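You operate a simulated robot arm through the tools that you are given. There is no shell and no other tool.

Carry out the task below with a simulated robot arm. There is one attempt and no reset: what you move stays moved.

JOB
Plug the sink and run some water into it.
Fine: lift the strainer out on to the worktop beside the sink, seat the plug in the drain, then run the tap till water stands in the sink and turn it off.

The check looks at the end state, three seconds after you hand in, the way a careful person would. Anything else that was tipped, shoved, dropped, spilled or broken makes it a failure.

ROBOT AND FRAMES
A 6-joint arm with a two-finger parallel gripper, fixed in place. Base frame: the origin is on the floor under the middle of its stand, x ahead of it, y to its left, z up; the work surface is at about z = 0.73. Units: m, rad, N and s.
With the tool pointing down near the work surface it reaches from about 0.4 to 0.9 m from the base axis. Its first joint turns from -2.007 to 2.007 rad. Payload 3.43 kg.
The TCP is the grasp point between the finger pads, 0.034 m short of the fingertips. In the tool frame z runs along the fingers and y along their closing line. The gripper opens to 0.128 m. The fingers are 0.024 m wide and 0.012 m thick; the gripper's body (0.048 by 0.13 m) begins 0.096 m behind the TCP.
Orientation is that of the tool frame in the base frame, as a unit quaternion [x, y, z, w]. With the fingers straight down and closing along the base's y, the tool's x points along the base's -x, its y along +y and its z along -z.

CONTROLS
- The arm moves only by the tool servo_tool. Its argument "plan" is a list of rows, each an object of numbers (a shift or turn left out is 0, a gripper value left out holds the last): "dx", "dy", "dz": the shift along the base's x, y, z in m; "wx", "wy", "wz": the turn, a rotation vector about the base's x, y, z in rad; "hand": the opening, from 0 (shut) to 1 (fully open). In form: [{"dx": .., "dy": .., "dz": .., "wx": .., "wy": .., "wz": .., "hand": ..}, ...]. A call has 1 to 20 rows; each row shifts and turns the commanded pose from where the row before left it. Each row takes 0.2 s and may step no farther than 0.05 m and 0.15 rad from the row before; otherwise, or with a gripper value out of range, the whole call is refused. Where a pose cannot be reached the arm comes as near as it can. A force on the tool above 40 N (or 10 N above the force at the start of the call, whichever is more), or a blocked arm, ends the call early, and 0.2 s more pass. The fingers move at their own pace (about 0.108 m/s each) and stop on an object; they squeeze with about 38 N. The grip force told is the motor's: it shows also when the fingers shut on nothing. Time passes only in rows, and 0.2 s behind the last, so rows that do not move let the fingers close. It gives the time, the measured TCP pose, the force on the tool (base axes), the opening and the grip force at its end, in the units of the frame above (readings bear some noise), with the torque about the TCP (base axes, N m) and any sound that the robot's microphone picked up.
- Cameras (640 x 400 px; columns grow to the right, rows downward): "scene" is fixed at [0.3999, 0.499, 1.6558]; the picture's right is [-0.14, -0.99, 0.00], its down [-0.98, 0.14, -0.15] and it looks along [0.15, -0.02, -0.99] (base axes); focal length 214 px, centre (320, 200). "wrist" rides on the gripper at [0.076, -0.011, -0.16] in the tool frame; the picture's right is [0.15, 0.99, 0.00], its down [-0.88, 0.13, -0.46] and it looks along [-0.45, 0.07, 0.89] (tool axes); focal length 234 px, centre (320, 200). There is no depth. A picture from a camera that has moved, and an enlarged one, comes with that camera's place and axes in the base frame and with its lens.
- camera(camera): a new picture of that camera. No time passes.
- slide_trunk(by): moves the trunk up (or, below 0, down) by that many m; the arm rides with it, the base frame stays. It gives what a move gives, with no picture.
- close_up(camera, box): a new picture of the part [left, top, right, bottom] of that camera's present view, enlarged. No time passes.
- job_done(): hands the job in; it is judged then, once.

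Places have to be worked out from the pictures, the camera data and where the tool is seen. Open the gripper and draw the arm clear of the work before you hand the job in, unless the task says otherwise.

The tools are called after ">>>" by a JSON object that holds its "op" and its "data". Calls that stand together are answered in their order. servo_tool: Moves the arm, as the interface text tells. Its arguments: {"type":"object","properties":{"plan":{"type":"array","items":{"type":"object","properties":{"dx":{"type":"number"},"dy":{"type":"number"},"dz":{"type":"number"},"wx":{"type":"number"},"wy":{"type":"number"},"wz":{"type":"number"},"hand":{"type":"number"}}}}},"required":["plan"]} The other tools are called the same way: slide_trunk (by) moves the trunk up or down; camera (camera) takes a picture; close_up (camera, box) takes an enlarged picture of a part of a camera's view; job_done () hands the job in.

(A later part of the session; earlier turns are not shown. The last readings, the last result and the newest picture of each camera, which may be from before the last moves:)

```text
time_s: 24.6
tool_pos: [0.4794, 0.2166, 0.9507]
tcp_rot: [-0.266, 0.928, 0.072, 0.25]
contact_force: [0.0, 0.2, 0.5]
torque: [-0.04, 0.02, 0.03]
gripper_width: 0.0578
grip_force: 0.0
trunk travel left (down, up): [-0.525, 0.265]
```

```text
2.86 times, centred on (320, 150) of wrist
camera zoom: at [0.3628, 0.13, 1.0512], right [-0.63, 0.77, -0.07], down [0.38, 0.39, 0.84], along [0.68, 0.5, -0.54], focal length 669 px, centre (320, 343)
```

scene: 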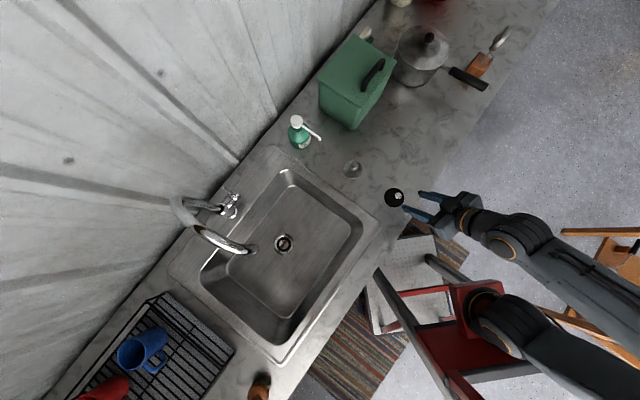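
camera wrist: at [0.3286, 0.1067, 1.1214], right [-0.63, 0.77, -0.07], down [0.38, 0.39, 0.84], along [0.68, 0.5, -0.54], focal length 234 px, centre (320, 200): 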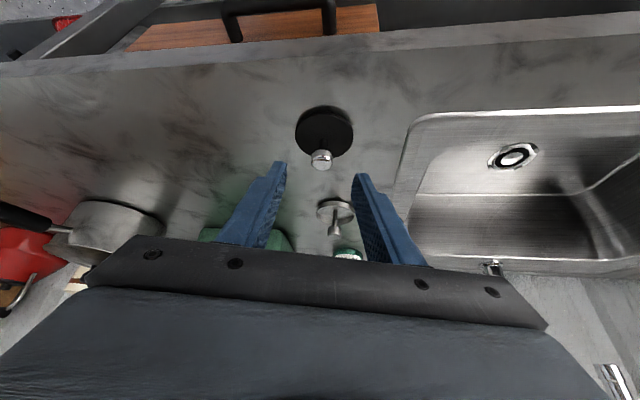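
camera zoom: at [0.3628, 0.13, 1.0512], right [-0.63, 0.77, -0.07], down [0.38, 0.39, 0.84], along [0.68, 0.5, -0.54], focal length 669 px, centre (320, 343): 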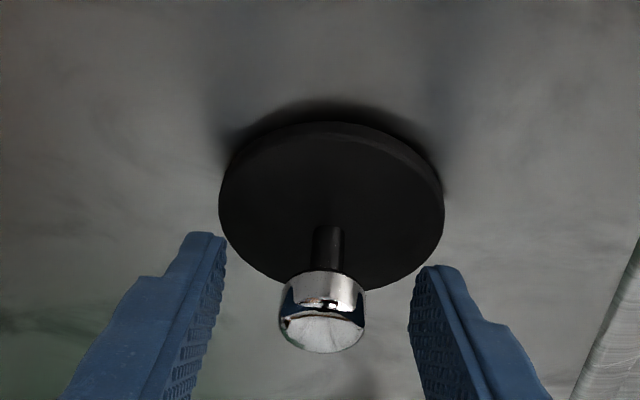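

The knob sits well in the pads; I nudge 1.5 mm sideways to centre and close.

>>> {"op": "servo_tool", "data": {"plan": [{"dx": -0.0009, "dy": 0.0011}, {"hand": 0}, {}, {}]}}

>>> {"op": "close_up", "data": {"camera": "wrist", "box": [240, 80, 400, 220]}}

```text
time_s: 25.6
tool_pos: [0.4775, 0.2181, 0.9508]
tcp_rot: [-0.265, 0.929, 0.072, 0.25]
contact_force: [0.9, -0.4, -0.3]
torque: [0.01, -0.07, -0.04]
gripper_width: 0.0226
grip_force: 37.5
trunk travel left (down, up): [-0.525, 0.265]
```

```text
2.86 times, centred on (320, 150) of wrist
camera zoom: at [0.3619, 0.131, 1.0509], right [-0.63, 0.77, -0.07], down [0.38, 0.39, 0.84], along [0.67, 0.5, -0.54], focal length 669 px, centre (320, 343)
```

zoom: 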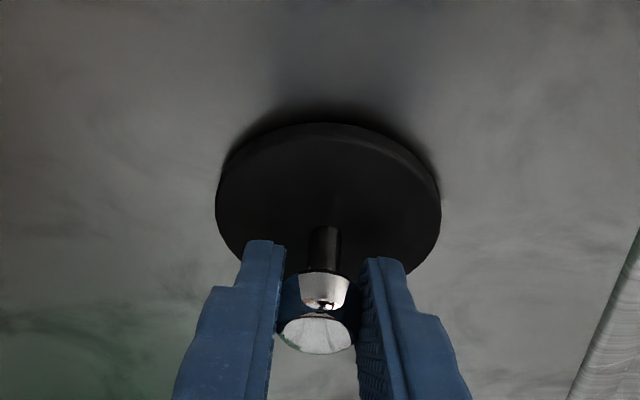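

Gripped at 22.6 mm, same relation as the strainer. I lift it straight up and carry it over to in front of the drain, turning back by +0.5 rad.

>>> {"op": "servo_tool", "data": {"plan": [{"dz": 0.01}, {"dz": 0.02}, {"dz": 0.03}, {"dz": 0.03}, {}]}}

>>> {"op": "servo_tool", "data": {"plan": [{"dx": -0.0165, "dy": 0.0327, "wz": 0.05}, {"dx": -0.0165, "dy": 0.0327, "wz": 0.05}, {"dx": -0.0165, "dy": 0.0327, "wz": 0.05}, {"dx": -0.0165, "dy": 0.0327, "wz": 0.05}, {"dx": -0.0165, "dy": 0.0327, "wz": 0.05}, {"dx": -0.0165, "dy": 0.0327, "wz": 0.05}, {"dx": -0.0165, "dy": 0.0327, "wz": 0.05}, {"dx": -0.0165, "dy": 0.0327, "wz": 0.05}, {"dx": -0.0165, "dy": 0.0327, "wz": 0.05}, {"dx": -0.0165, "dy": 0.0327, "wz": 0.05}, {}]}}

>>> {"op": "camera", "data": {"camera": "wrist"}}

>>> {"op": "camera", "data": {"camera": "scene"}}

```text
time_s: 26.8
tool_pos: [0.479, 0.2171, 1.041]
tcp_rot: [-0.266, 0.928, 0.072, 0.25]
contact_force: [1.1, 0.1, -1.0]
torque: [0.0, 0.01, 0.02]
gripper_width: 0.0228
grip_force: 38.0
trunk travel left (down, up): [-0.525, 0.265]
```

```text
time_s: 29.2
tool_pos: [0.3134, 0.5442, 1.0404]
tcp_rot: [-0.487, 0.834, 0.131, 0.224]
contact_force: [0.3, -0.4, -0.3]
torque: [-0.04, 0.01, 0.02]
gripper_width: 0.0227
grip_force: 38.1
trunk travel left (down, up): [-0.525, 0.265]
```

```text
taken
camera wrist: at [0.2534, 0.4111, 1.1415], right [-0.92, 0.38, -0.07], down [0.15, 0.53, 0.84], along [0.35, 0.76, -0.54], focal length 234 px, centre (320, 200)
```

wrist: 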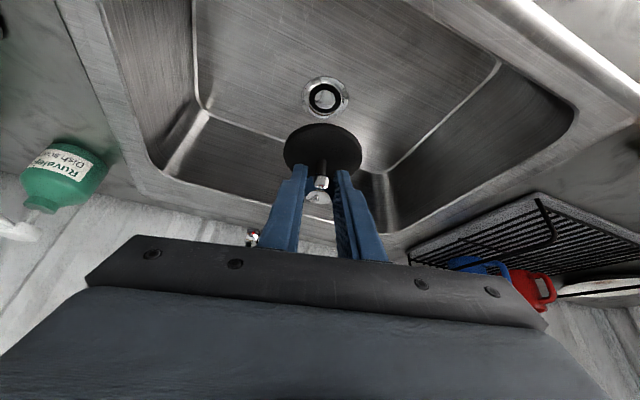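

```text
taken
```

scene: 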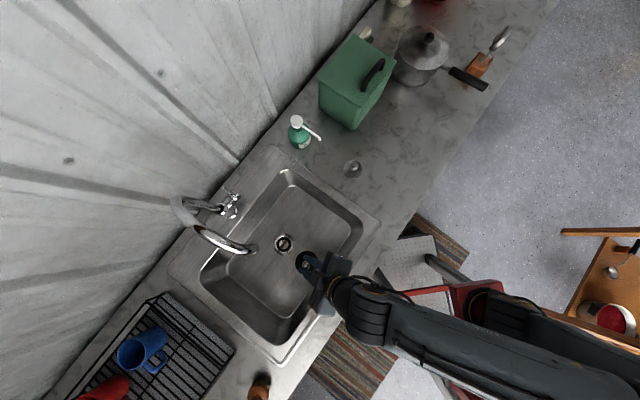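

Orientation matches the strainer grasp. By the command sums, the strainer's exact grasp spot is (+0.0597, +0.107) from here; I retrace the path: down into the basin, then forward to hover over the drain.

>>> {"op": "servo_tool", "data": {"plan": [{"dz": -0.04}, {"dz": -0.04}, {"dz": -0.04}, {"dz": -0.03}, {"dx": 0.0199, "dy": 0.0357, "dz": -0.02}, {"dx": 0.0199, "dy": 0.0357}, {"dx": 0.0199, "dy": 0.0356}, {}]}}

>>> {"op": "camera", "data": {"camera": "wrist"}}

>>> {"op": "close_up", "data": {"camera": "scene", "box": [230, 200, 350, 290]}}

```text
time_s: 31.0
tool_pos: [0.376, 0.6541, 0.8716]
tcp_rot: [-0.486, 0.834, 0.131, 0.225]
contact_force: [0.7, -0.5, -0.7]
torque: [0.03, -0.04, 0.04]
gripper_width: 0.0228
grip_force: 38.0
trunk travel left (down, up): [-0.525, 0.265]
```

```text
taken
camera wrist: at [0.315, 0.5213, 0.9721], right [-0.92, 0.38, -0.07], down [0.15, 0.53, 0.84], along [0.35, 0.76, -0.54], focal length 234 px, centre (320, 200)
```

wrist: 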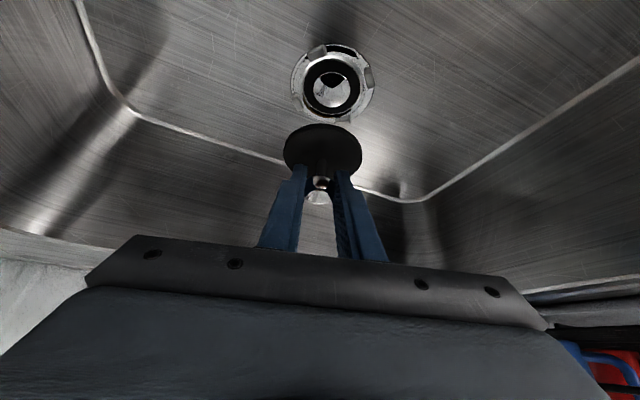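

```text
4.44 times, centred on (290, 245) of scene
camera zoom: at [0.3999, 0.499, 1.6558], right [-0.14, -0.99, 0.0], down [-0.98, 0.14, -0.15], along [0.15, -0.02, -0.99], focal length 953 px, centre (453, 0)
```

zoom: 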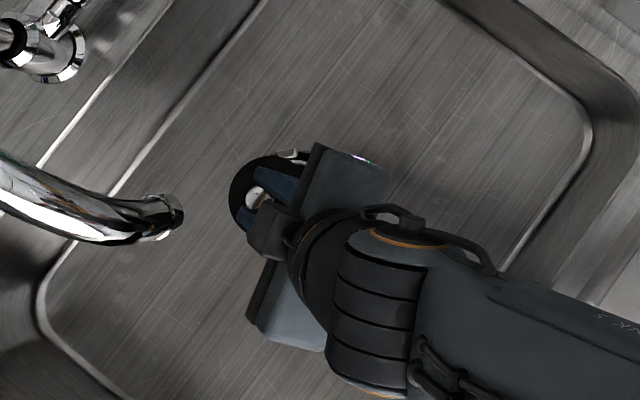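

I check alignment with a close-up and a second pose reading.

>>> {"op": "servo_tool", "data": {"plan": [{}]}}

>>> {"op": "close_up", "data": {"camera": "wrist", "box": [260, 30, 400, 220]}}

```text
time_s: 31.4
tool_pos: [0.3753, 0.6548, 0.8728]
tcp_rot: [-0.486, 0.834, 0.131, 0.225]
contact_force: [1.4, -0.2, -0.4]
torque: [0.02, 0.0, 0.01]
gripper_width: 0.0228
grip_force: 38.1
trunk travel left (down, up): [-0.525, 0.265]
```

```text
2.11 times, centred on (330, 125) of wrist
camera zoom: at [0.3148, 0.5212, 0.9722], right [-0.92, 0.38, -0.07], down [0.15, 0.53, 0.84], along [0.35, 0.76, -0.54], focal length 493 px, centre (299, 358)
```

zoom: 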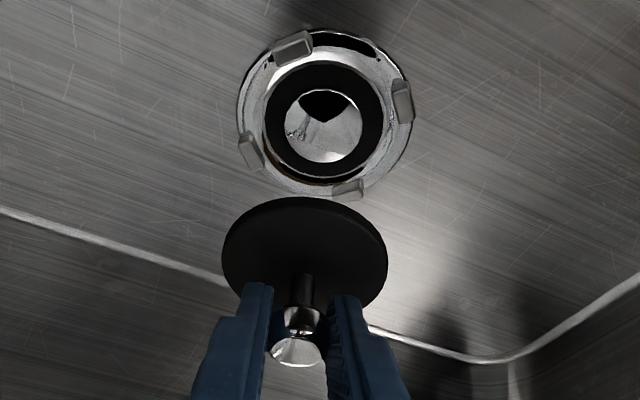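

The plug hangs in the grip just as the strainer did; the TCP reads about 3.5 mm beyond the strainer's grasp spot (0.372, 0.651), so I correct that and descend to just above the lugs.

>>> {"op": "servo_tool", "data": {"plan": [{"dx": -0.0036, "dy": -0.0031, "dz": -0.015}, {"dz": -0.015}, {"dz": -0.015}, {"dz": -0.01}, {}]}}

>>> {"op": "servo_tool", "data": {"plan": [{}]}}

>>> {"op": "close_up", "data": {"camera": "wrist", "box": [240, 60, 400, 220]}}

```text
time_s: 32.6
tool_pos: [0.3702, 0.6501, 0.8165]
tcp_rot: [-0.486, 0.835, 0.13, 0.225]
contact_force: [0.3, -1.0, -1.1]
torque: [0.02, -0.02, -0.01]
gripper_width: 0.0227
grip_force: 38.2
trunk travel left (down, up): [-0.525, 0.265]
```

```text
time_s: 33.0
tool_pos: [0.37, 0.6504, 0.8161]
tcp_rot: [-0.487, 0.834, 0.131, 0.223]
contact_force: [-1.0, -0.2, -0.1]
torque: [0.04, 0.02, -0.02]
gripper_width: 0.0226
grip_force: 38.0
trunk travel left (down, up): [-0.525, 0.265]
```

```text
2.50 times, centred on (320, 140) of wrist
camera zoom: at [0.3093, 0.5175, 0.9166], right [-0.92, 0.38, -0.07], down [0.15, 0.53, 0.84], along [0.35, 0.76, -0.54], focal length 585 px, centre (320, 350)
```

zoom: 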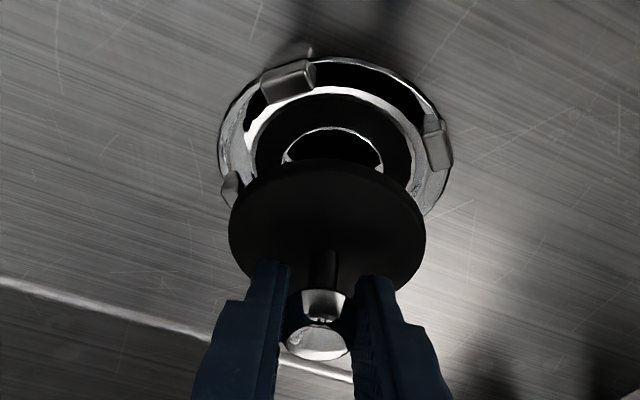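

Laterally aligned; I add the ~2 mm correction and go down in small steps toward the seat.

>>> {"op": "servo_tool", "data": {"plan": [{"dx": 0.0016, "dy": 0.0007, "dz": -0.004}, {"dz": -0.004}, {"dz": -0.004}, {}, {}]}}

>>> {"op": "close_up", "data": {"camera": "wrist", "box": [240, 60, 400, 220]}}

```text
time_s: 34.2
tool_pos: [0.3727, 0.6487, 0.8043]
tcp_rot: [-0.487, 0.834, 0.131, 0.224]
contact_force: [0.5, 0.6, -1.4]
torque: [-0.04, -0.02, -0.01]
gripper_width: 0.0227
grip_force: 37.6
trunk travel left (down, up): [-0.525, 0.265]
```

```text
2.50 times, centred on (320, 140) of wrist
camera zoom: at [0.3107, 0.517, 0.9044], right [-0.92, 0.38, -0.07], down [0.15, 0.53, 0.84], along [0.35, 0.76, -0.54], focal length 585 px, centre (320, 350)
```

zoom: 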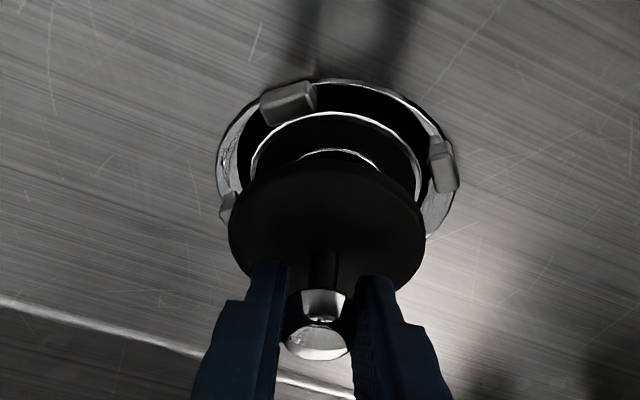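

Tracking fine. A small correction and down another 8 mm.

>>> {"op": "servo_tool", "data": {"plan": [{"dx": 0.0005, "dy": 0.0012, "dz": -0.003}, {"dz": -0.003}, {"dz": -0.003}, {}, {}]}}

>>> {"op": "close_up", "data": {"camera": "wrist", "box": [220, 80, 420, 230]}}

```text
time_s: 35.4
tool_pos: [0.3713, 0.6503, 0.7944]
tcp_rot: [-0.487, 0.834, 0.131, 0.224]
contact_force: [0.4, -0.6, -0.2]
torque: [-0.03, 0.01, 0.01]
gripper_width: 0.0225
grip_force: 38.0
trunk travel left (down, up): [-0.525, 0.265]
```

```text
2.67 times, centred on (320, 155) of wrist
camera zoom: at [0.3111, 0.5184, 0.8955], right [-0.92, 0.38, -0.07], down [0.15, 0.53, 0.84], along [0.35, 0.76, -0.54], focal length 624 px, centre (320, 320)
```

zoom: 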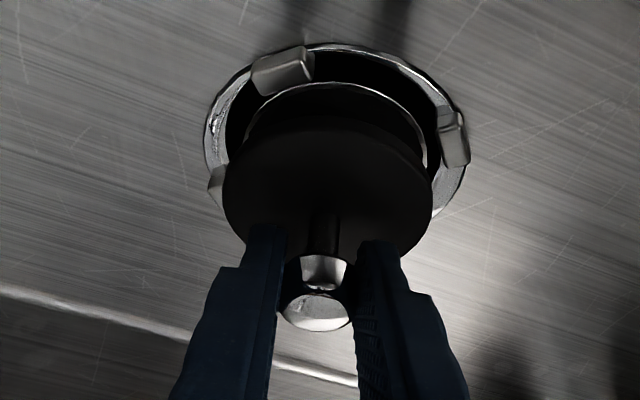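

Aligned with the strainer's spot. Continuing down in 2–3 mm steps until I feel the seat.

>>> {"op": "servo_tool", "data": {"plan": [{"dz": -0.003}, {"dz": -0.003}, {}]}}

>>> {"op": "close_up", "data": {"camera": "wrist", "box": [220, 80, 420, 230]}}

```text
time_s: 36.2
tool_pos: [0.3707, 0.6504, 0.7881]
tcp_rot: [-0.486, 0.834, 0.13, 0.224]
contact_force: [0.8, 0.0, -1.5]
torque: [0.01, -0.02, 0.01]
gripper_width: 0.0226
grip_force: 38.2
trunk travel left (down, up): [-0.525, 0.265]
```

```text
2.67 times, centred on (320, 155) of wrist
camera zoom: at [0.311, 0.5176, 0.8893], right [-0.92, 0.38, -0.07], down [0.15, 0.53, 0.84], along [0.35, 0.76, -0.54], focal length 624 px, centre (320, 320)
```

zoom: 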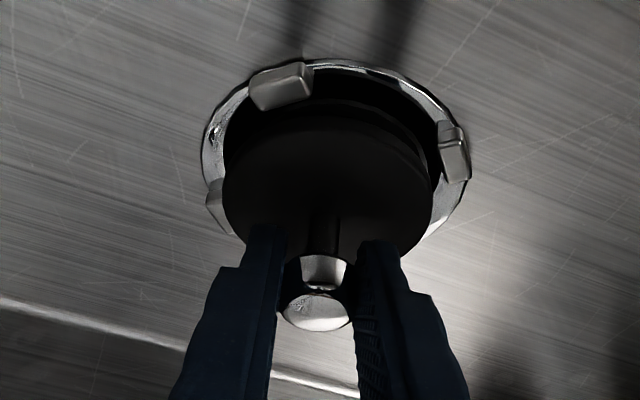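

Ring position in the image now matches the strainer picture exactly. Keep lowering.

>>> {"op": "servo_tool", "data": {"plan": [{"dz": -0.002, "dy": 0.0004}, {"dz": -0.002}, {}]}}

>>> {"op": "close_up", "data": {"camera": "wrist", "box": [220, 80, 420, 230]}}

```text
time_s: 37.0
tool_pos: [0.3708, 0.6509, 0.7855]
tcp_rot: [-0.487, 0.834, 0.131, 0.224]
contact_force: [-0.2, 0.3, -0.5]
torque: [0.01, 0.02, 0.02]
gripper_width: 0.0225
grip_force: 38.2
trunk travel left (down, up): [-0.525, 0.265]
```

```text
2.67 times, centred on (320, 155) of wrist
camera zoom: at [0.3106, 0.5186, 0.885], right [-0.92, 0.38, -0.07], down [0.15, 0.53, 0.84], along [0.35, 0.76, -0.54], focal length 624 px, centre (320, 320)
```

zoom: 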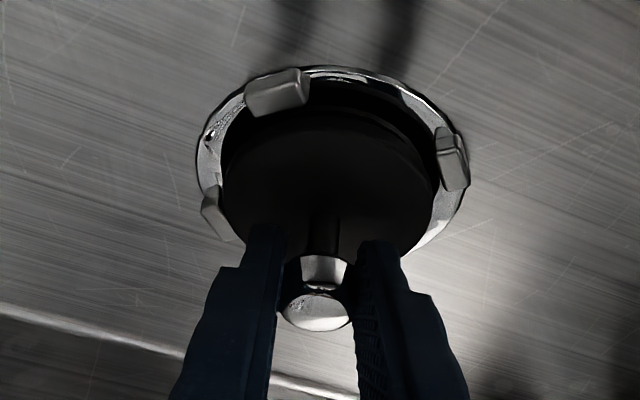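

No contact yet. Two more 2 mm steps.

>>> {"op": "servo_tool", "data": {"plan": [{"dz": -0.002, "dx": 0.0004}, {"dz": -0.002}, {}]}}

>>> {"op": "close_up", "data": {"camera": "wrist", "box": [220, 80, 420, 230]}}

```text
time_s: 37.8
tool_pos: [0.3715, 0.6511, 0.7814]
tcp_rot: [-0.487, 0.834, 0.131, 0.224]
contact_force: [-0.1, 0.6, -0.4]
torque: [0.01, 0.01, 0.0]
gripper_width: 0.0225
grip_force: 37.5
trunk travel left (down, up): [-0.525, 0.265]
```

```text
2.67 times, centred on (320, 155) of wrist
camera zoom: at [0.3114, 0.5187, 0.8816], right [-0.92, 0.38, -0.07], down [0.15, 0.53, 0.84], along [0.35, 0.76, -0.54], focal length 624 px, centre (320, 320)
```

zoom: 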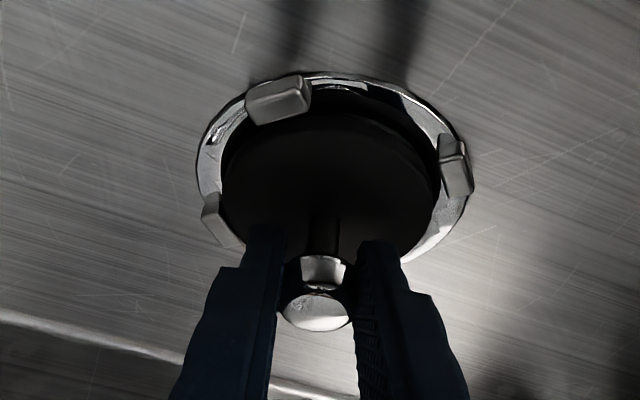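

Still free. Continuing down gently.

>>> {"op": "servo_tool", "data": {"plan": [{"dz": -0.002}, {"dz": -0.002}, {}]}}

>>> {"op": "close_up", "data": {"camera": "wrist", "box": [220, 80, 420, 230]}}

```text
time_s: 38.6
tool_pos: [0.3724, 0.6509, 0.7805]
tcp_rot: [-0.486, 0.834, 0.132, 0.227]
contact_force: [-5.5, -4.9, 31.1]
torque: [-0.37, 0.23, 0.04]
gripper_width: 0.0225
grip_force: 38.1
trunk travel left (down, up): [-0.525, 0.265]
```

```text
2.67 times, centred on (320, 155) of wrist
camera zoom: at [0.3115, 0.518, 0.8797], right [-0.92, 0.38, -0.07], down [0.15, 0.52, 0.84], along [0.35, 0.76, -0.54], focal length 624 px, centre (320, 320)
```

zoom: 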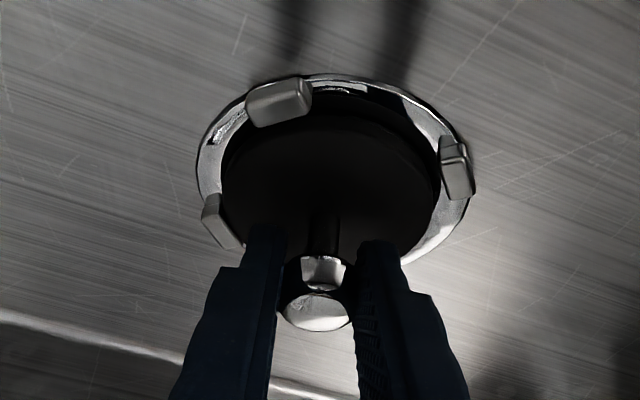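

Contact of 31 N with the plug's underside at z≈0.722, the same level where the strainer sat, so it is on its seat inside the lugs. I unload, open only slightly (to stay clear of the lugs), and look.

>>> {"op": "servo_tool", "data": {"plan": [{"dz": 0.002}, {"dz": 0.0015}, {"hand": 0.27}, {}, {}]}}

>>> {"op": "close_up", "data": {"camera": "wrist", "box": [220, 80, 420, 230]}}

```text
time_s: 39.8
tool_pos: [0.3721, 0.6503, 0.7785]
tcp_rot: [-0.487, 0.834, 0.131, 0.224]
contact_force: [-0.8, 0.1, 0.0]
torque: [-0.01, -0.01, 0.0]
gripper_width: 0.0348
grip_force: 0.0
trunk travel left (down, up): [-0.525, 0.265]
```

```text
2.67 times, centred on (320, 155) of wrist
camera zoom: at [0.3113, 0.5183, 0.8802], right [-0.92, 0.38, -0.07], down [0.15, 0.53, 0.84], along [0.35, 0.76, -0.54], focal length 624 px, centre (320, 320)
```

zoom: 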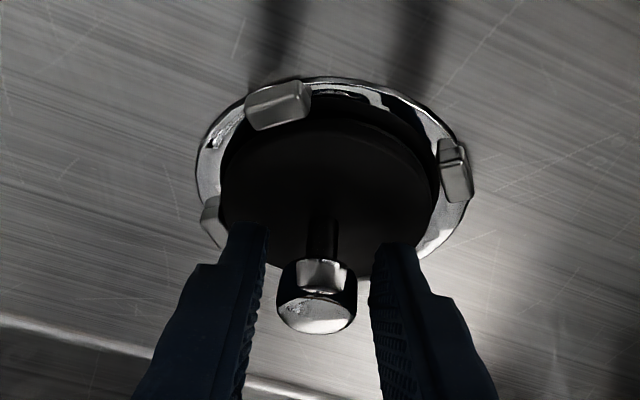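

Released cleanly. I back away along the fingers and look at the plug from a better angle.

>>> {"op": "servo_tool", "data": {"plan": [{"dx": -0.005, "dy": -0.0087, "dz": 0.0173}, {"dx": -0.005, "dy": -0.0087, "dz": 0.0173}, {"dx": -0.0099, "dy": -0.0175, "dz": 0.0346}, {"dx": -0.0099, "dy": -0.0175, "dz": 0.0346}, {"dx": -0.0148, "dy": -0.0262, "dz": 0.02}, {"dx": -0.0148, "dy": -0.0262, "dz": 0.02}, {}]}}

>>> {"op": "camera", "data": {"camera": "wrist"}}

>>> {"op": "close_up", "data": {"camera": "scene", "box": [255, 220, 315, 265]}}

>>> {"op": "camera", "data": {"camera": "scene"}}

```text
time_s: 41.4
tool_pos: [0.3118, 0.5456, 0.9247]
tcp_rot: [-0.487, 0.834, 0.131, 0.225]
contact_force: [-0.1, -0.8, 0.3]
torque: [-0.05, 0.01, 0.03]
gripper_width: 0.0346
grip_force: 0.1
trunk travel left (down, up): [-0.525, 0.265]
```

```text
taken
camera wrist: at [0.2516, 0.4129, 1.0251], right [-0.92, 0.38, -0.07], down [0.15, 0.53, 0.84], along [0.35, 0.76, -0.54], focal length 234 px, centre (320, 200)
```

wrist: 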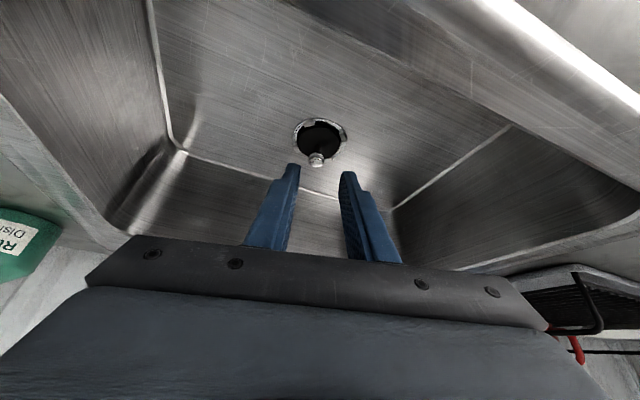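

```text
8.89 times, centred on (285, 242) of scene
camera zoom: at [0.3999, 0.499, 1.6558], right [-0.14, -0.99, 0.0], down [-0.98, 0.14, -0.15], along [0.15, -0.02, -0.99], focal length 1906 px, centre (631, -178)
```

zoom: 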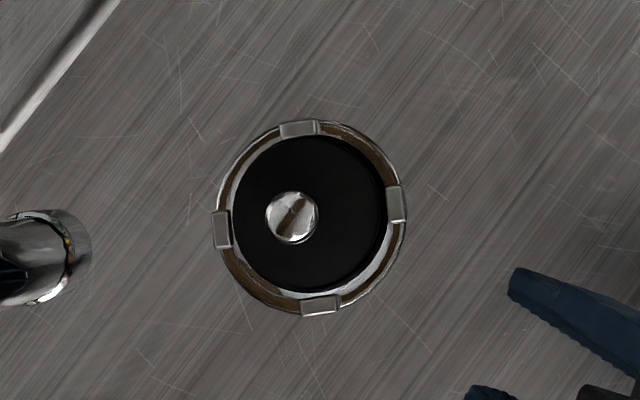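

```text
taken
```

scene: 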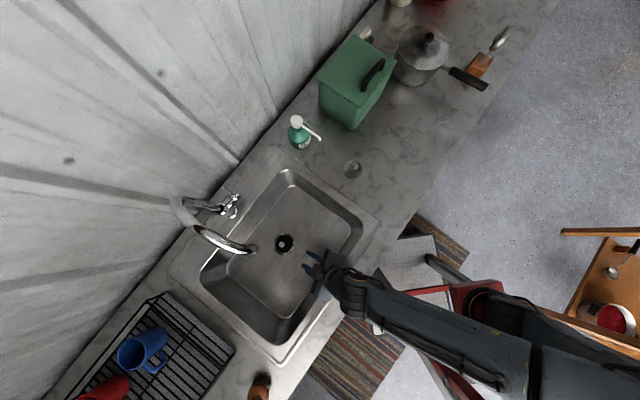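

The plug sits centred inside the four lugs. Now the tap: its lever stands upright from about (0.559, 0.755, 0.968) to (0.565, 0.757, 1.056) on a side barrel along (0.74, -0.67). I plan to hook it with the left finger of the open hand (keeps the hand clear of the spout); I back off, rise, turn and tilt, and look.

>>> {"op": "servo_tool", "data": {"plan": [{"dx": 0.0253, "dy": -0.0156, "dz": 0.035, "wz": -0.0733}, {"dx": 0.0253, "dy": -0.0156, "dz": 0.035, "wz": -0.0733}, {"dx": 0.0253, "dy": -0.0156, "dz": 0.035, "wz": -0.0733}, {"dx": 0.0253, "dy": -0.0156, "dz": 0.035, "wx": 0.0965, "wy": -0.0871}, {"dx": 0.0253, "dy": -0.0156, "dz": 0.035, "wx": 0.0965, "wy": -0.0871, "hand": 1}, {}, {}]}}

>>> {"op": "camera", "data": {"camera": "wrist"}}

>>> {"op": "camera", "data": {"camera": "scene"}}

```text
time_s: 43.0
tool_pos: [0.4375, 0.4696, 1.1015]
tcp_rot: [-0.374, 0.845, 0.155, 0.35]
contact_force: [-0.5, 0.2, 0.0]
torque: [0.01, -0.01, 0.0]
gripper_width: 0.128
grip_force: 0.1
trunk travel left (down, up): [-0.525, 0.265]
```

```text
taken
camera wrist: at [0.3356, 0.3383, 1.1614], right [-0.8, 0.59, -0.1], down [0.1, 0.31, 0.95], along [0.59, 0.75, -0.31], focal length 234 px, centre (320, 200)
```

wrist: 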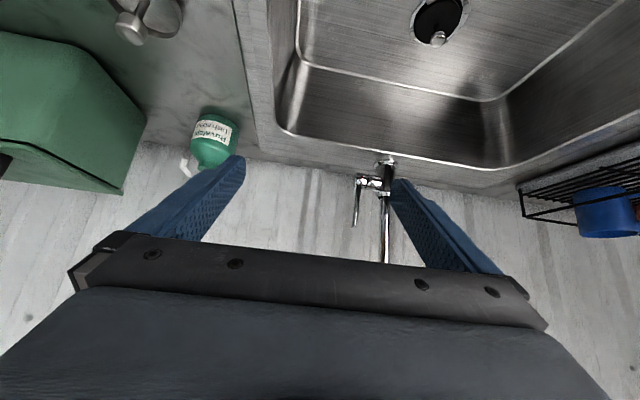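

```text
taken
```

scene: 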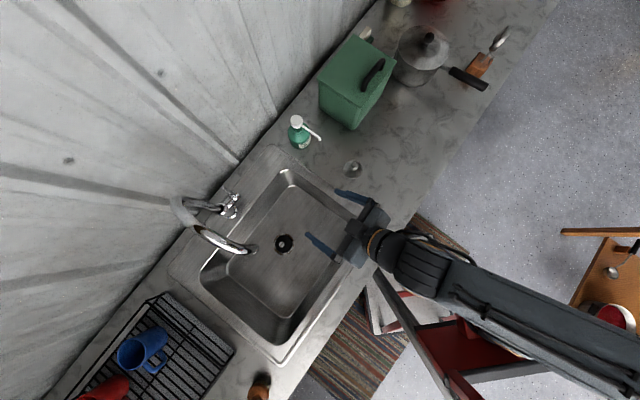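

The attitude is as wanted. Close-ups of the lever from here to refine its position.

>>> {"op": "close_up", "data": {"camera": "wrist", "box": [330, 140, 430, 250]}}

>>> {"op": "close_up", "data": {"camera": "scene", "box": [210, 180, 260, 220]}}

```text
3.64 times, centred on (380, 195) of wrist
camera zoom: at [0.3356, 0.3383, 1.1614], right [-0.8, 0.59, -0.1], down [0.1, 0.31, 0.95], along [0.59, 0.75, -0.31], focal length 852 px, centre (102, 218)
```

zoom: 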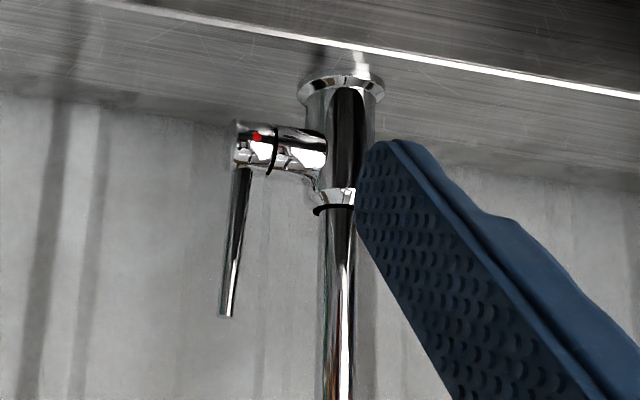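

```text
10.00 times, centred on (235, 200) of scene
camera zoom: at [0.3999, 0.499, 1.6558], right [-0.14, -0.99, 0.0], down [-0.98, 0.14, -0.15], along [0.15, -0.02, -0.99], focal length 2145 px, centre (1170, 200)
```

zoom: 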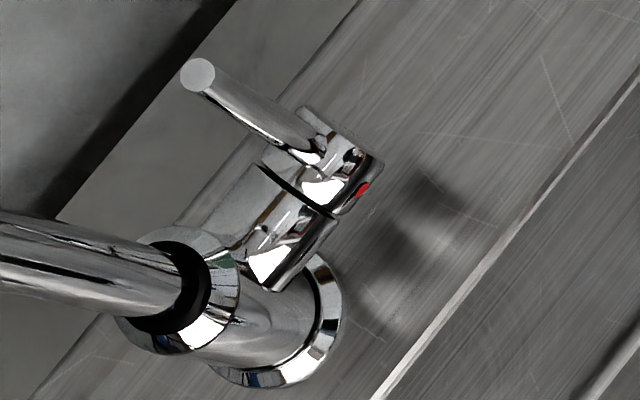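

Lever tip confirmed at (0.566, 0.755, 1.057), root near z 0.967. I advance at z≈1.10 with the left finger passing about 2 cm to the right of the lever.

>>> {"op": "servo_tool", "data": {"plan": [{"dx": 0.0275, "dy": 0.0292}, {"dx": 0.0275, "dy": 0.0292}, {"dx": 0.0275, "dy": 0.0292}, {"dx": 0.0275, "dy": 0.0292}, {"dx": 0.0275, "dy": 0.0292}, {"dx": 0.0275, "dy": 0.0292}, {}]}}

>>> {"op": "camera", "data": {"camera": "wrist"}}

>>> {"op": "camera", "data": {"camera": "scene"}}

```text
time_s: 44.6
tool_pos: [0.603, 0.6437, 1.0972]
tcp_rot: [-0.374, 0.845, 0.155, 0.349]
contact_force: [0.5, -0.6, 0.3]
torque: [-0.01, 0.02, -0.01]
gripper_width: 0.1281
grip_force: 0.0
trunk travel left (down, up): [-0.525, 0.265]
```

```text
taken
camera wrist: at [0.5018, 0.513, 1.1577], right [-0.8, 0.59, -0.1], down [0.1, 0.31, 0.94], along [0.59, 0.75, -0.31], focal length 234 px, centre (320, 200)
```

wrist: 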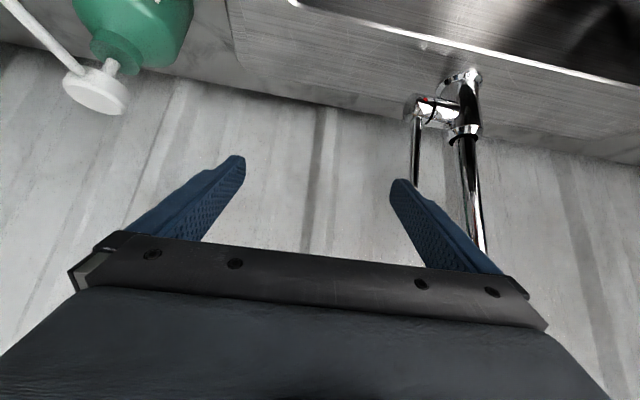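

```text
taken
```

scene: 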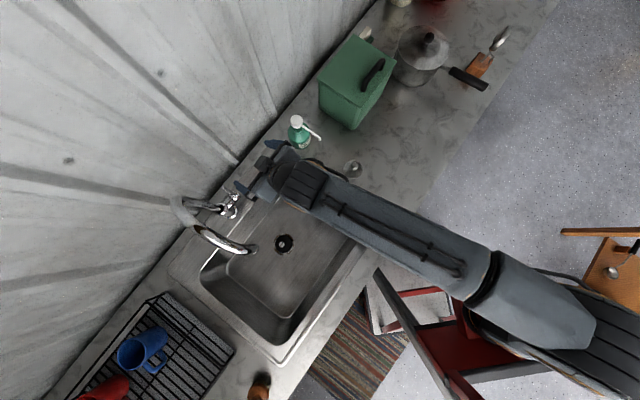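

Good clearance on both sides. Close-ups of the finger versus lever before going behind it.

>>> {"op": "close_up", "data": {"camera": "wrist", "box": [370, 70, 510, 210]}}

>>> {"op": "close_up", "data": {"camera": "scene", "box": [200, 120, 340, 220]}}

```text
2.86 times, centred on (440, 140) of wrist
camera zoom: at [0.5018, 0.513, 1.1577], right [-0.8, 0.59, -0.1], down [0.1, 0.31, 0.94], along [0.59, 0.75, -0.31], focal length 669 px, centre (-23, 371)
```

zoom: 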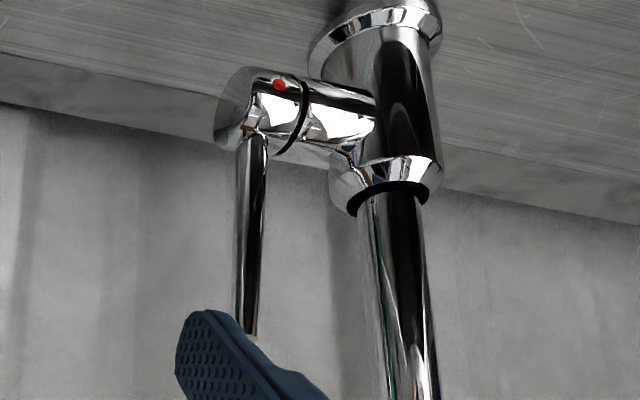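

```text
4.00 times, centred on (270, 170) of scene
camera zoom: at [0.3999, 0.499, 1.6558], right [-0.14, -0.99, 0.0], down [-0.98, 0.14, -0.15], along [0.15, -0.02, -0.99], focal length 858 px, centre (520, 320)
```

zoom: 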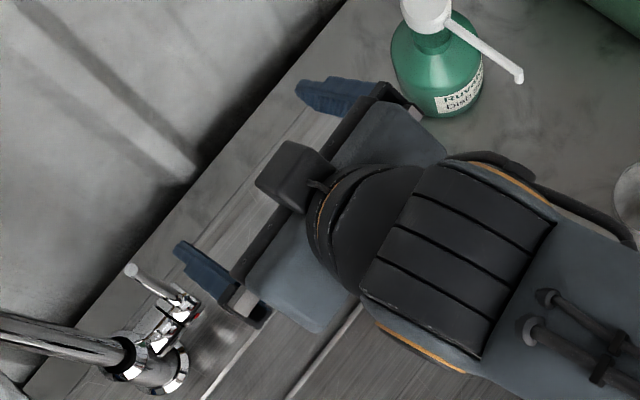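

Finger tip is about 2 cm right of the lever as planned; the wall is about 9 cm behind the lever. I go forward 86 mm and slightly down so the finger is level behind the lever tip.

>>> {"op": "servo_tool", "data": {"plan": [{"dx": 0.0192, "dy": 0.0213, "dz": -0.0087}, {"dx": 0.0192, "dy": 0.0213, "dz": -0.0087}, {"dx": 0.0192, "dy": 0.0213, "dz": -0.0087}, {}]}}

>>> {"op": "close_up", "data": {"camera": "wrist", "box": [370, 70, 510, 210]}}

>>> {"op": "close_up", "data": {"camera": "scene", "box": [200, 120, 340, 220]}}

```text
time_s: 45.6
tool_pos: [0.6605, 0.7085, 1.0706]
tcp_rot: [-0.375, 0.844, 0.155, 0.35]
contact_force: [0.0, 0.2, -0.1]
torque: [0.03, 0.02, 0.01]
gripper_width: 0.128
grip_force: 0.1
trunk travel left (down, up): [-0.525, 0.265]
```

```text
2.86 times, centred on (440, 140) of wrist
camera zoom: at [0.5585, 0.5774, 1.1315], right [-0.8, 0.59, -0.1], down [0.1, 0.31, 0.94], along [0.59, 0.75, -0.31], focal length 669 px, centre (-23, 371)
```

zoom: 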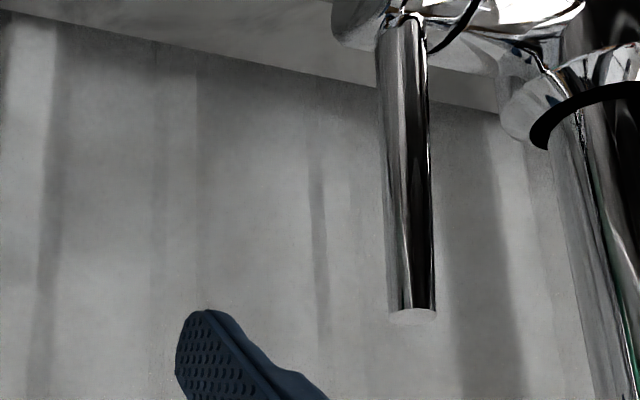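

```text
4.00 times, centred on (270, 170) of scene
camera zoom: at [0.3999, 0.499, 1.6558], right [-0.14, -0.99, 0.0], down [-0.98, 0.14, -0.15], along [0.15, -0.02, -0.99], focal length 858 px, centre (520, 320)
```

zoom: 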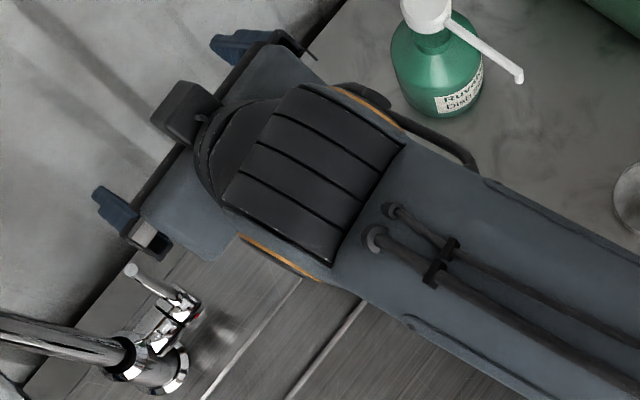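

The finger is behind and right of the lever with clearance. I shift left 30 mm so the finger is directly behind the lever.

>>> {"op": "servo_tool", "data": {"plan": [{"dx": -0.0111, "dy": 0.0101}, {"dx": -0.0112, "dy": 0.01}, {}]}}

>>> {"op": "close_up", "data": {"camera": "wrist", "box": [370, 70, 510, 210]}}

>>> {"op": "close_up", "data": {"camera": "scene", "box": [200, 140, 270, 220]}}

```text
time_s: 46.4
tool_pos: [0.6387, 0.7298, 1.0716]
tcp_rot: [-0.375, 0.844, 0.156, 0.35]
contact_force: [0.3, -0.3, -0.4]
torque: [0.0, 0.02, 0.02]
gripper_width: 0.128
grip_force: 0.1
trunk travel left (down, up): [-0.525, 0.265]
```

```text
2.86 times, centred on (440, 140) of wrist
camera zoom: at [0.5368, 0.5973, 1.1316], right [-0.8, 0.59, -0.1], down [0.1, 0.31, 0.94], along [0.59, 0.75, -0.31], focal length 669 px, centre (-23, 371)
```

zoom: 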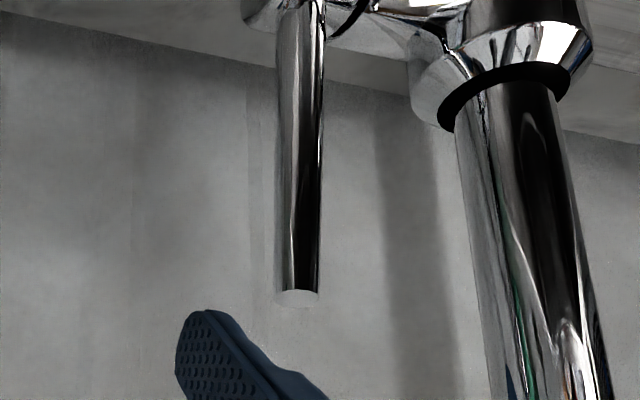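

```text
5.00 times, centred on (235, 180) of scene
camera zoom: at [0.3999, 0.499, 1.6558], right [-0.14, -0.99, 0.0], down [-0.98, 0.14, -0.15], along [0.15, -0.02, -0.99], focal length 1072 px, centre (745, 300)
```

zoom: 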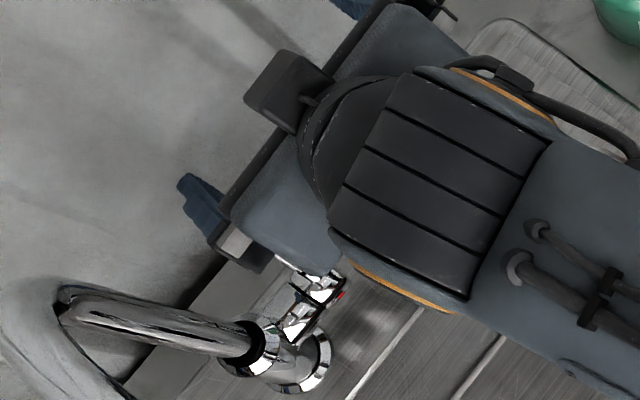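

The finger is directly behind the lever, its tip overlapping the lever's top by about 18 mm. I pull it toward the front and watch force and sound.

>>> {"op": "servo_tool", "data": {"plan": [{"dx": -0.0067, "dy": -0.0074}, {"dx": -0.0067, "dy": -0.0074}, {"dx": -0.0048, "dy": -0.0053, "dz": -0.0005}, {"dx": -0.0048, "dy": -0.0053, "dz": -0.0005}, {}]}}

>>> {"op": "close_up", "data": {"camera": "wrist", "box": [370, 70, 510, 210]}}

>>> {"op": "camera", "data": {"camera": "scene"}}

```text
time_s: 47.6
tool_pos: [0.6169, 0.7023, 1.0727]
tcp_rot: [-0.374, 0.845, 0.154, 0.35]
contact_force: [-0.5, 0.9, 2.7]
torque: [0.17, 0.18, -0.02]
gripper_width: 0.128
grip_force: 0.1
trunk travel left (down, up): [-0.525, 0.265]
```

```text
2.86 times, centred on (440, 140) of wrist
camera zoom: at [0.5144, 0.5714, 1.1315], right [-0.8, 0.59, -0.1], down [0.1, 0.31, 0.95], along [0.59, 0.75, -0.31], focal length 669 px, centre (-23, 371)
```

zoom: 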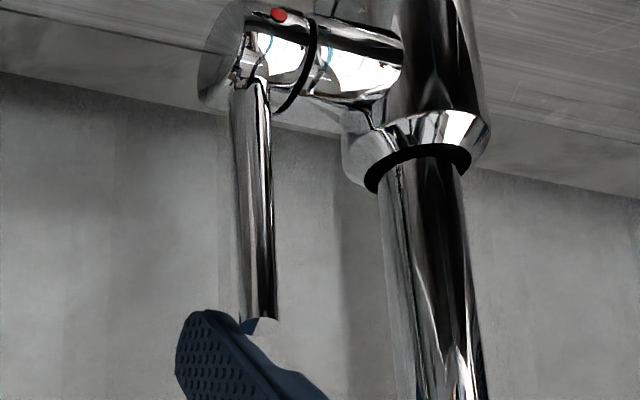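

```text
taken
```

scene: 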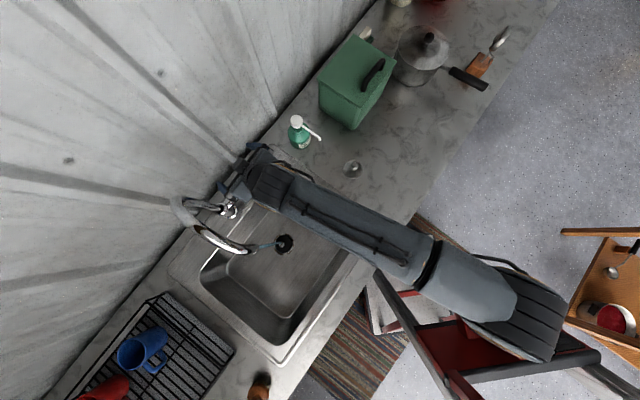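

Contact is made (about 3 N) and the scene seems to show something at the spout. I zoom in there.

>>> {"op": "close_up", "data": {"camera": "scene", "box": [220, 210, 320, 280]}}

>>> {"op": "close_up", "data": {"camera": "scene", "box": [200, 140, 270, 220]}}

```text
5.71 times, centred on (270, 245) of scene
camera zoom: at [0.3999, 0.499, 1.6558], right [-0.14, -0.99, 0.0], down [-0.98, 0.14, -0.15], along [0.15, -0.02, -0.99], focal length 1226 px, centre (606, -57)
```

zoom: 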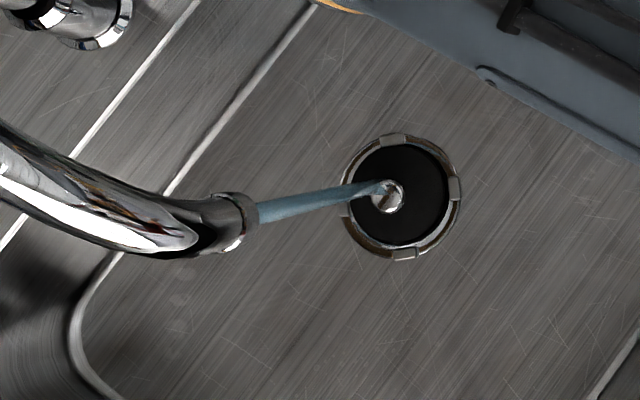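

```text
5.00 times, centred on (235, 180) of scene
camera zoom: at [0.3999, 0.499, 1.6558], right [-0.14, -0.99, 0.0], down [-0.98, 0.14, -0.15], along [0.15, -0.02, -0.99], focal length 1072 px, centre (745, 300)
```

zoom: 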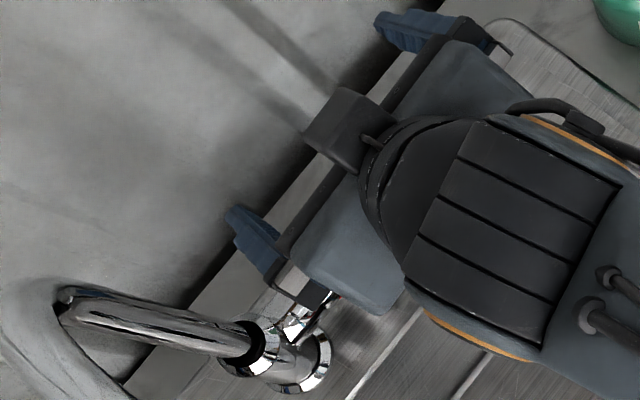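

Water is running from the spout onto the plug: pulling forward opens it. I hold still a few seconds to see how fast the sink fills.

>>> {"op": "servo_tool", "data": {"plan": [{}, {}, {}, {}, {}, {}, {}, {}, {}, {}, {}, {}, {}, {}, {}, {}, {}, {}, {}, {}]}}

>>> {"op": "close_up", "data": {"camera": "scene", "box": [180, 160, 340, 360]}}

>>> {"op": "close_up", "data": {"camera": "scene", "box": [220, 210, 320, 280]}}

```text
time_s: 51.8
tool_pos: [0.6169, 0.7032, 1.0718]
tcp_rot: [-0.375, 0.844, 0.156, 0.351]
contact_force: [-0.1, 0.3, -0.6]
torque: [0.01, 0.0, -0.01]
gripper_width: 0.128
grip_force: 0.0
trunk travel left (down, up): [-0.525, 0.265]
```

```text
2.00 times, centred on (260, 260) of scene
camera zoom: at [0.3999, 0.499, 1.6558], right [-0.14, -0.99, 0.0], down [-0.98, 0.14, -0.15], along [0.15, -0.02, -0.99], focal length 429 px, centre (440, 80)
```

zoom: 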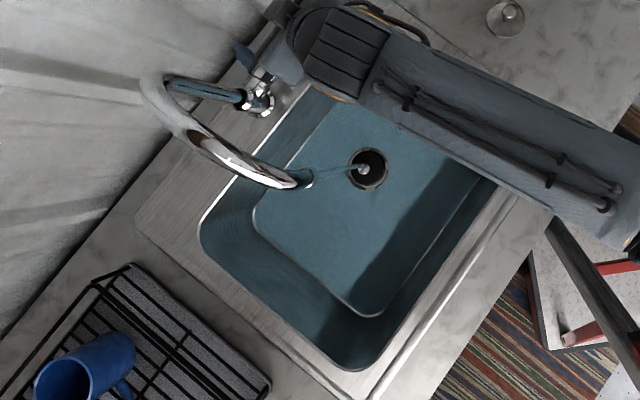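

```text
5.71 times, centred on (270, 245) of scene
camera zoom: at [0.3999, 0.499, 1.6558], right [-0.14, -0.99, 0.0], down [-0.98, 0.14, -0.15], along [0.15, -0.02, -0.99], focal length 1226 px, centre (606, -57)
```

zoom: 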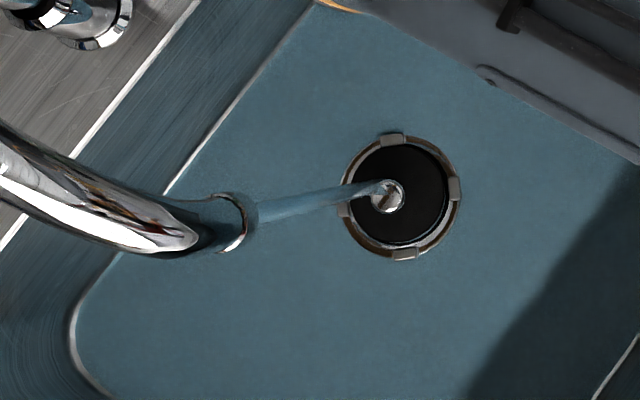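

Water is starting to cover the floor (not yet over the drain ring). I let it run on and keep checking.

>>> {"op": "servo_tool", "data": {"plan": [{}, {}, {}, {}, {}, {}, {}, {}, {}, {}, {}, {}, {}, {}, {}, {}, {}, {}, {}, {}]}}

>>> {"op": "close_up", "data": {"camera": "scene", "box": [180, 160, 340, 360]}}

>>> {"op": "close_up", "data": {"camera": "scene", "box": [220, 210, 320, 280]}}

>>> {"op": "camera", "data": {"camera": "wrist"}}

```text
time_s: 56.0
tool_pos: [0.6166, 0.7028, 1.0713]
tcp_rot: [-0.375, 0.844, 0.155, 0.35]
contact_force: [0.4, 0.0, -0.8]
torque: [0.03, -0.02, 0.03]
gripper_width: 0.1283
grip_force: 0.0
trunk travel left (down, up): [-0.525, 0.265]
```

```text
2.00 times, centred on (260, 260) of scene
camera zoom: at [0.3999, 0.499, 1.6558], right [-0.14, -0.99, 0.0], down [-0.98, 0.14, -0.15], along [0.15, -0.02, -0.99], focal length 429 px, centre (440, 80)
```

zoom: 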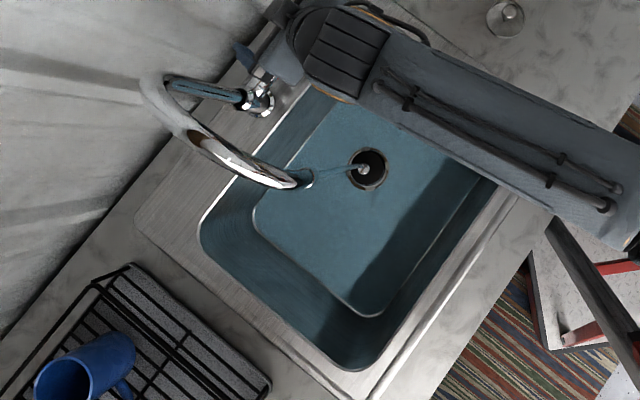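

```text
5.71 times, centred on (270, 245) of scene
camera zoom: at [0.3999, 0.499, 1.6558], right [-0.14, -0.99, 0.0], down [-0.98, 0.14, -0.15], along [0.15, -0.02, -0.99], focal length 1226 px, centre (606, -57)
```

zoom: 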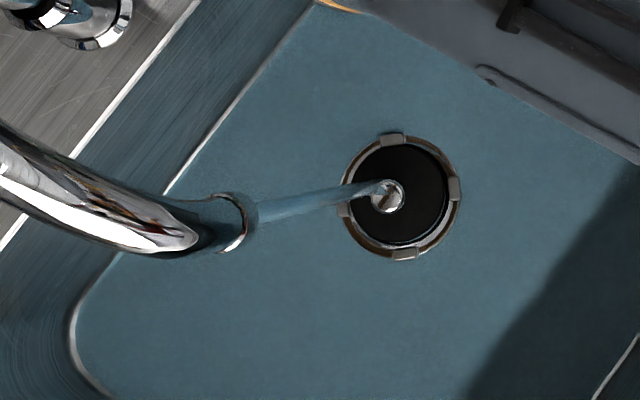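

```text
taken
camera wrist: at [0.5147, 0.5715, 1.1311], right [-0.8, 0.59, -0.1], down [0.1, 0.31, 0.94], along [0.59, 0.75, -0.31], focal length 234 px, centre (320, 200)
```

wrist: 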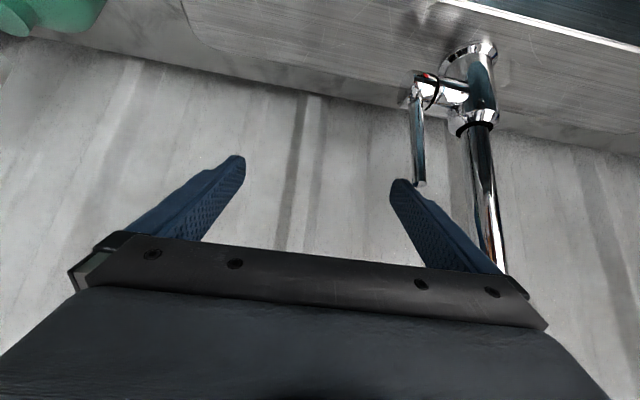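

The level is rising too slowly to see at this small opening. I pull the lever further along its arc (to roughly 35–40°) for a stronger flow.

>>> {"op": "servo_tool", "data": {"plan": [{"dx": -0.0093, "dy": -0.0103, "dz": -0.003}, {"dx": -0.009, "dy": -0.0099, "dz": -0.0048}, {"dx": -0.0084, "dy": -0.0093, "dz": -0.0067}, {"dx": -0.0078, "dy": -0.0086, "dz": -0.0084}, {}]}}

>>> {"op": "close_up", "data": {"camera": "wrist", "box": [370, 70, 510, 210]}}

>>> {"op": "close_up", "data": {"camera": "scene", "box": [220, 210, 320, 280]}}

>>> {"op": "close_up", "data": {"camera": "scene", "box": [180, 160, 340, 360]}}

```text
time_s: 57.2
tool_pos: [0.5819, 0.6645, 1.0465]
tcp_rot: [-0.374, 0.845, 0.155, 0.35]
contact_force: [0.0, 0.4, 1.1]
torque: [0.0, 0.0, 0.01]
gripper_width: 0.1277
grip_force: 0.1
trunk travel left (down, up): [-0.525, 0.265]
```

```text
2.86 times, centred on (440, 140) of wrist
camera zoom: at [0.48, 0.5319, 1.1074], right [-0.8, 0.59, -0.1], down [0.1, 0.31, 0.94], along [0.59, 0.75, -0.31], focal length 669 px, centre (-23, 371)
```

zoom: 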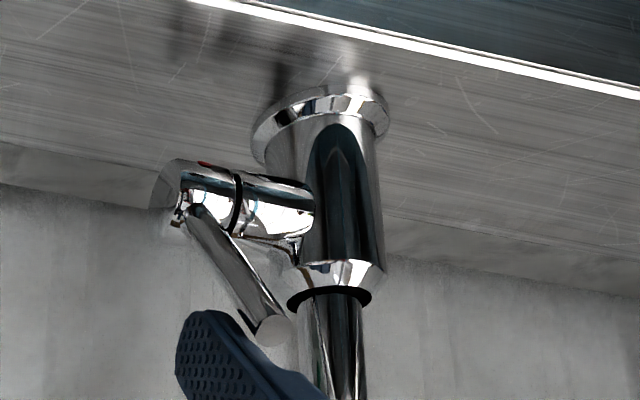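

```text
5.71 times, centred on (270, 245) of scene
camera zoom: at [0.3999, 0.499, 1.6558], right [-0.14, -0.99, 0.0], down [-0.98, 0.14, -0.15], along [0.15, -0.02, -0.99], focal length 1226 px, centre (606, -57)
```

zoom: 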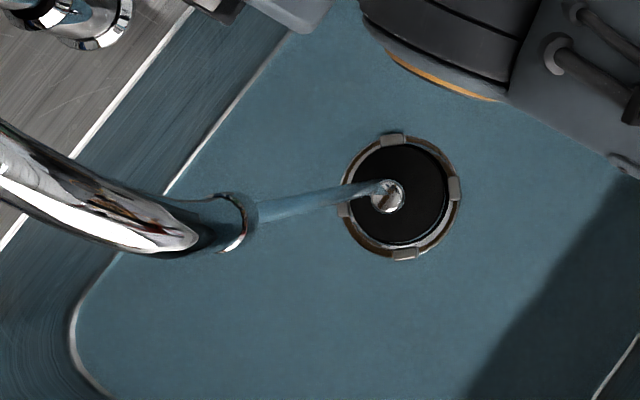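

```text
2.00 times, centred on (260, 260) of scene
camera zoom: at [0.3999, 0.499, 1.6558], right [-0.14, -0.99, 0.0], down [-0.98, 0.14, -0.15], along [0.15, -0.02, -0.99], focal length 429 px, centre (440, 80)
```

zoom: 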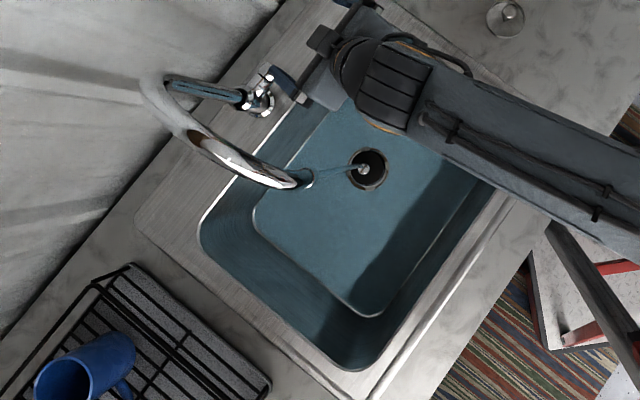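

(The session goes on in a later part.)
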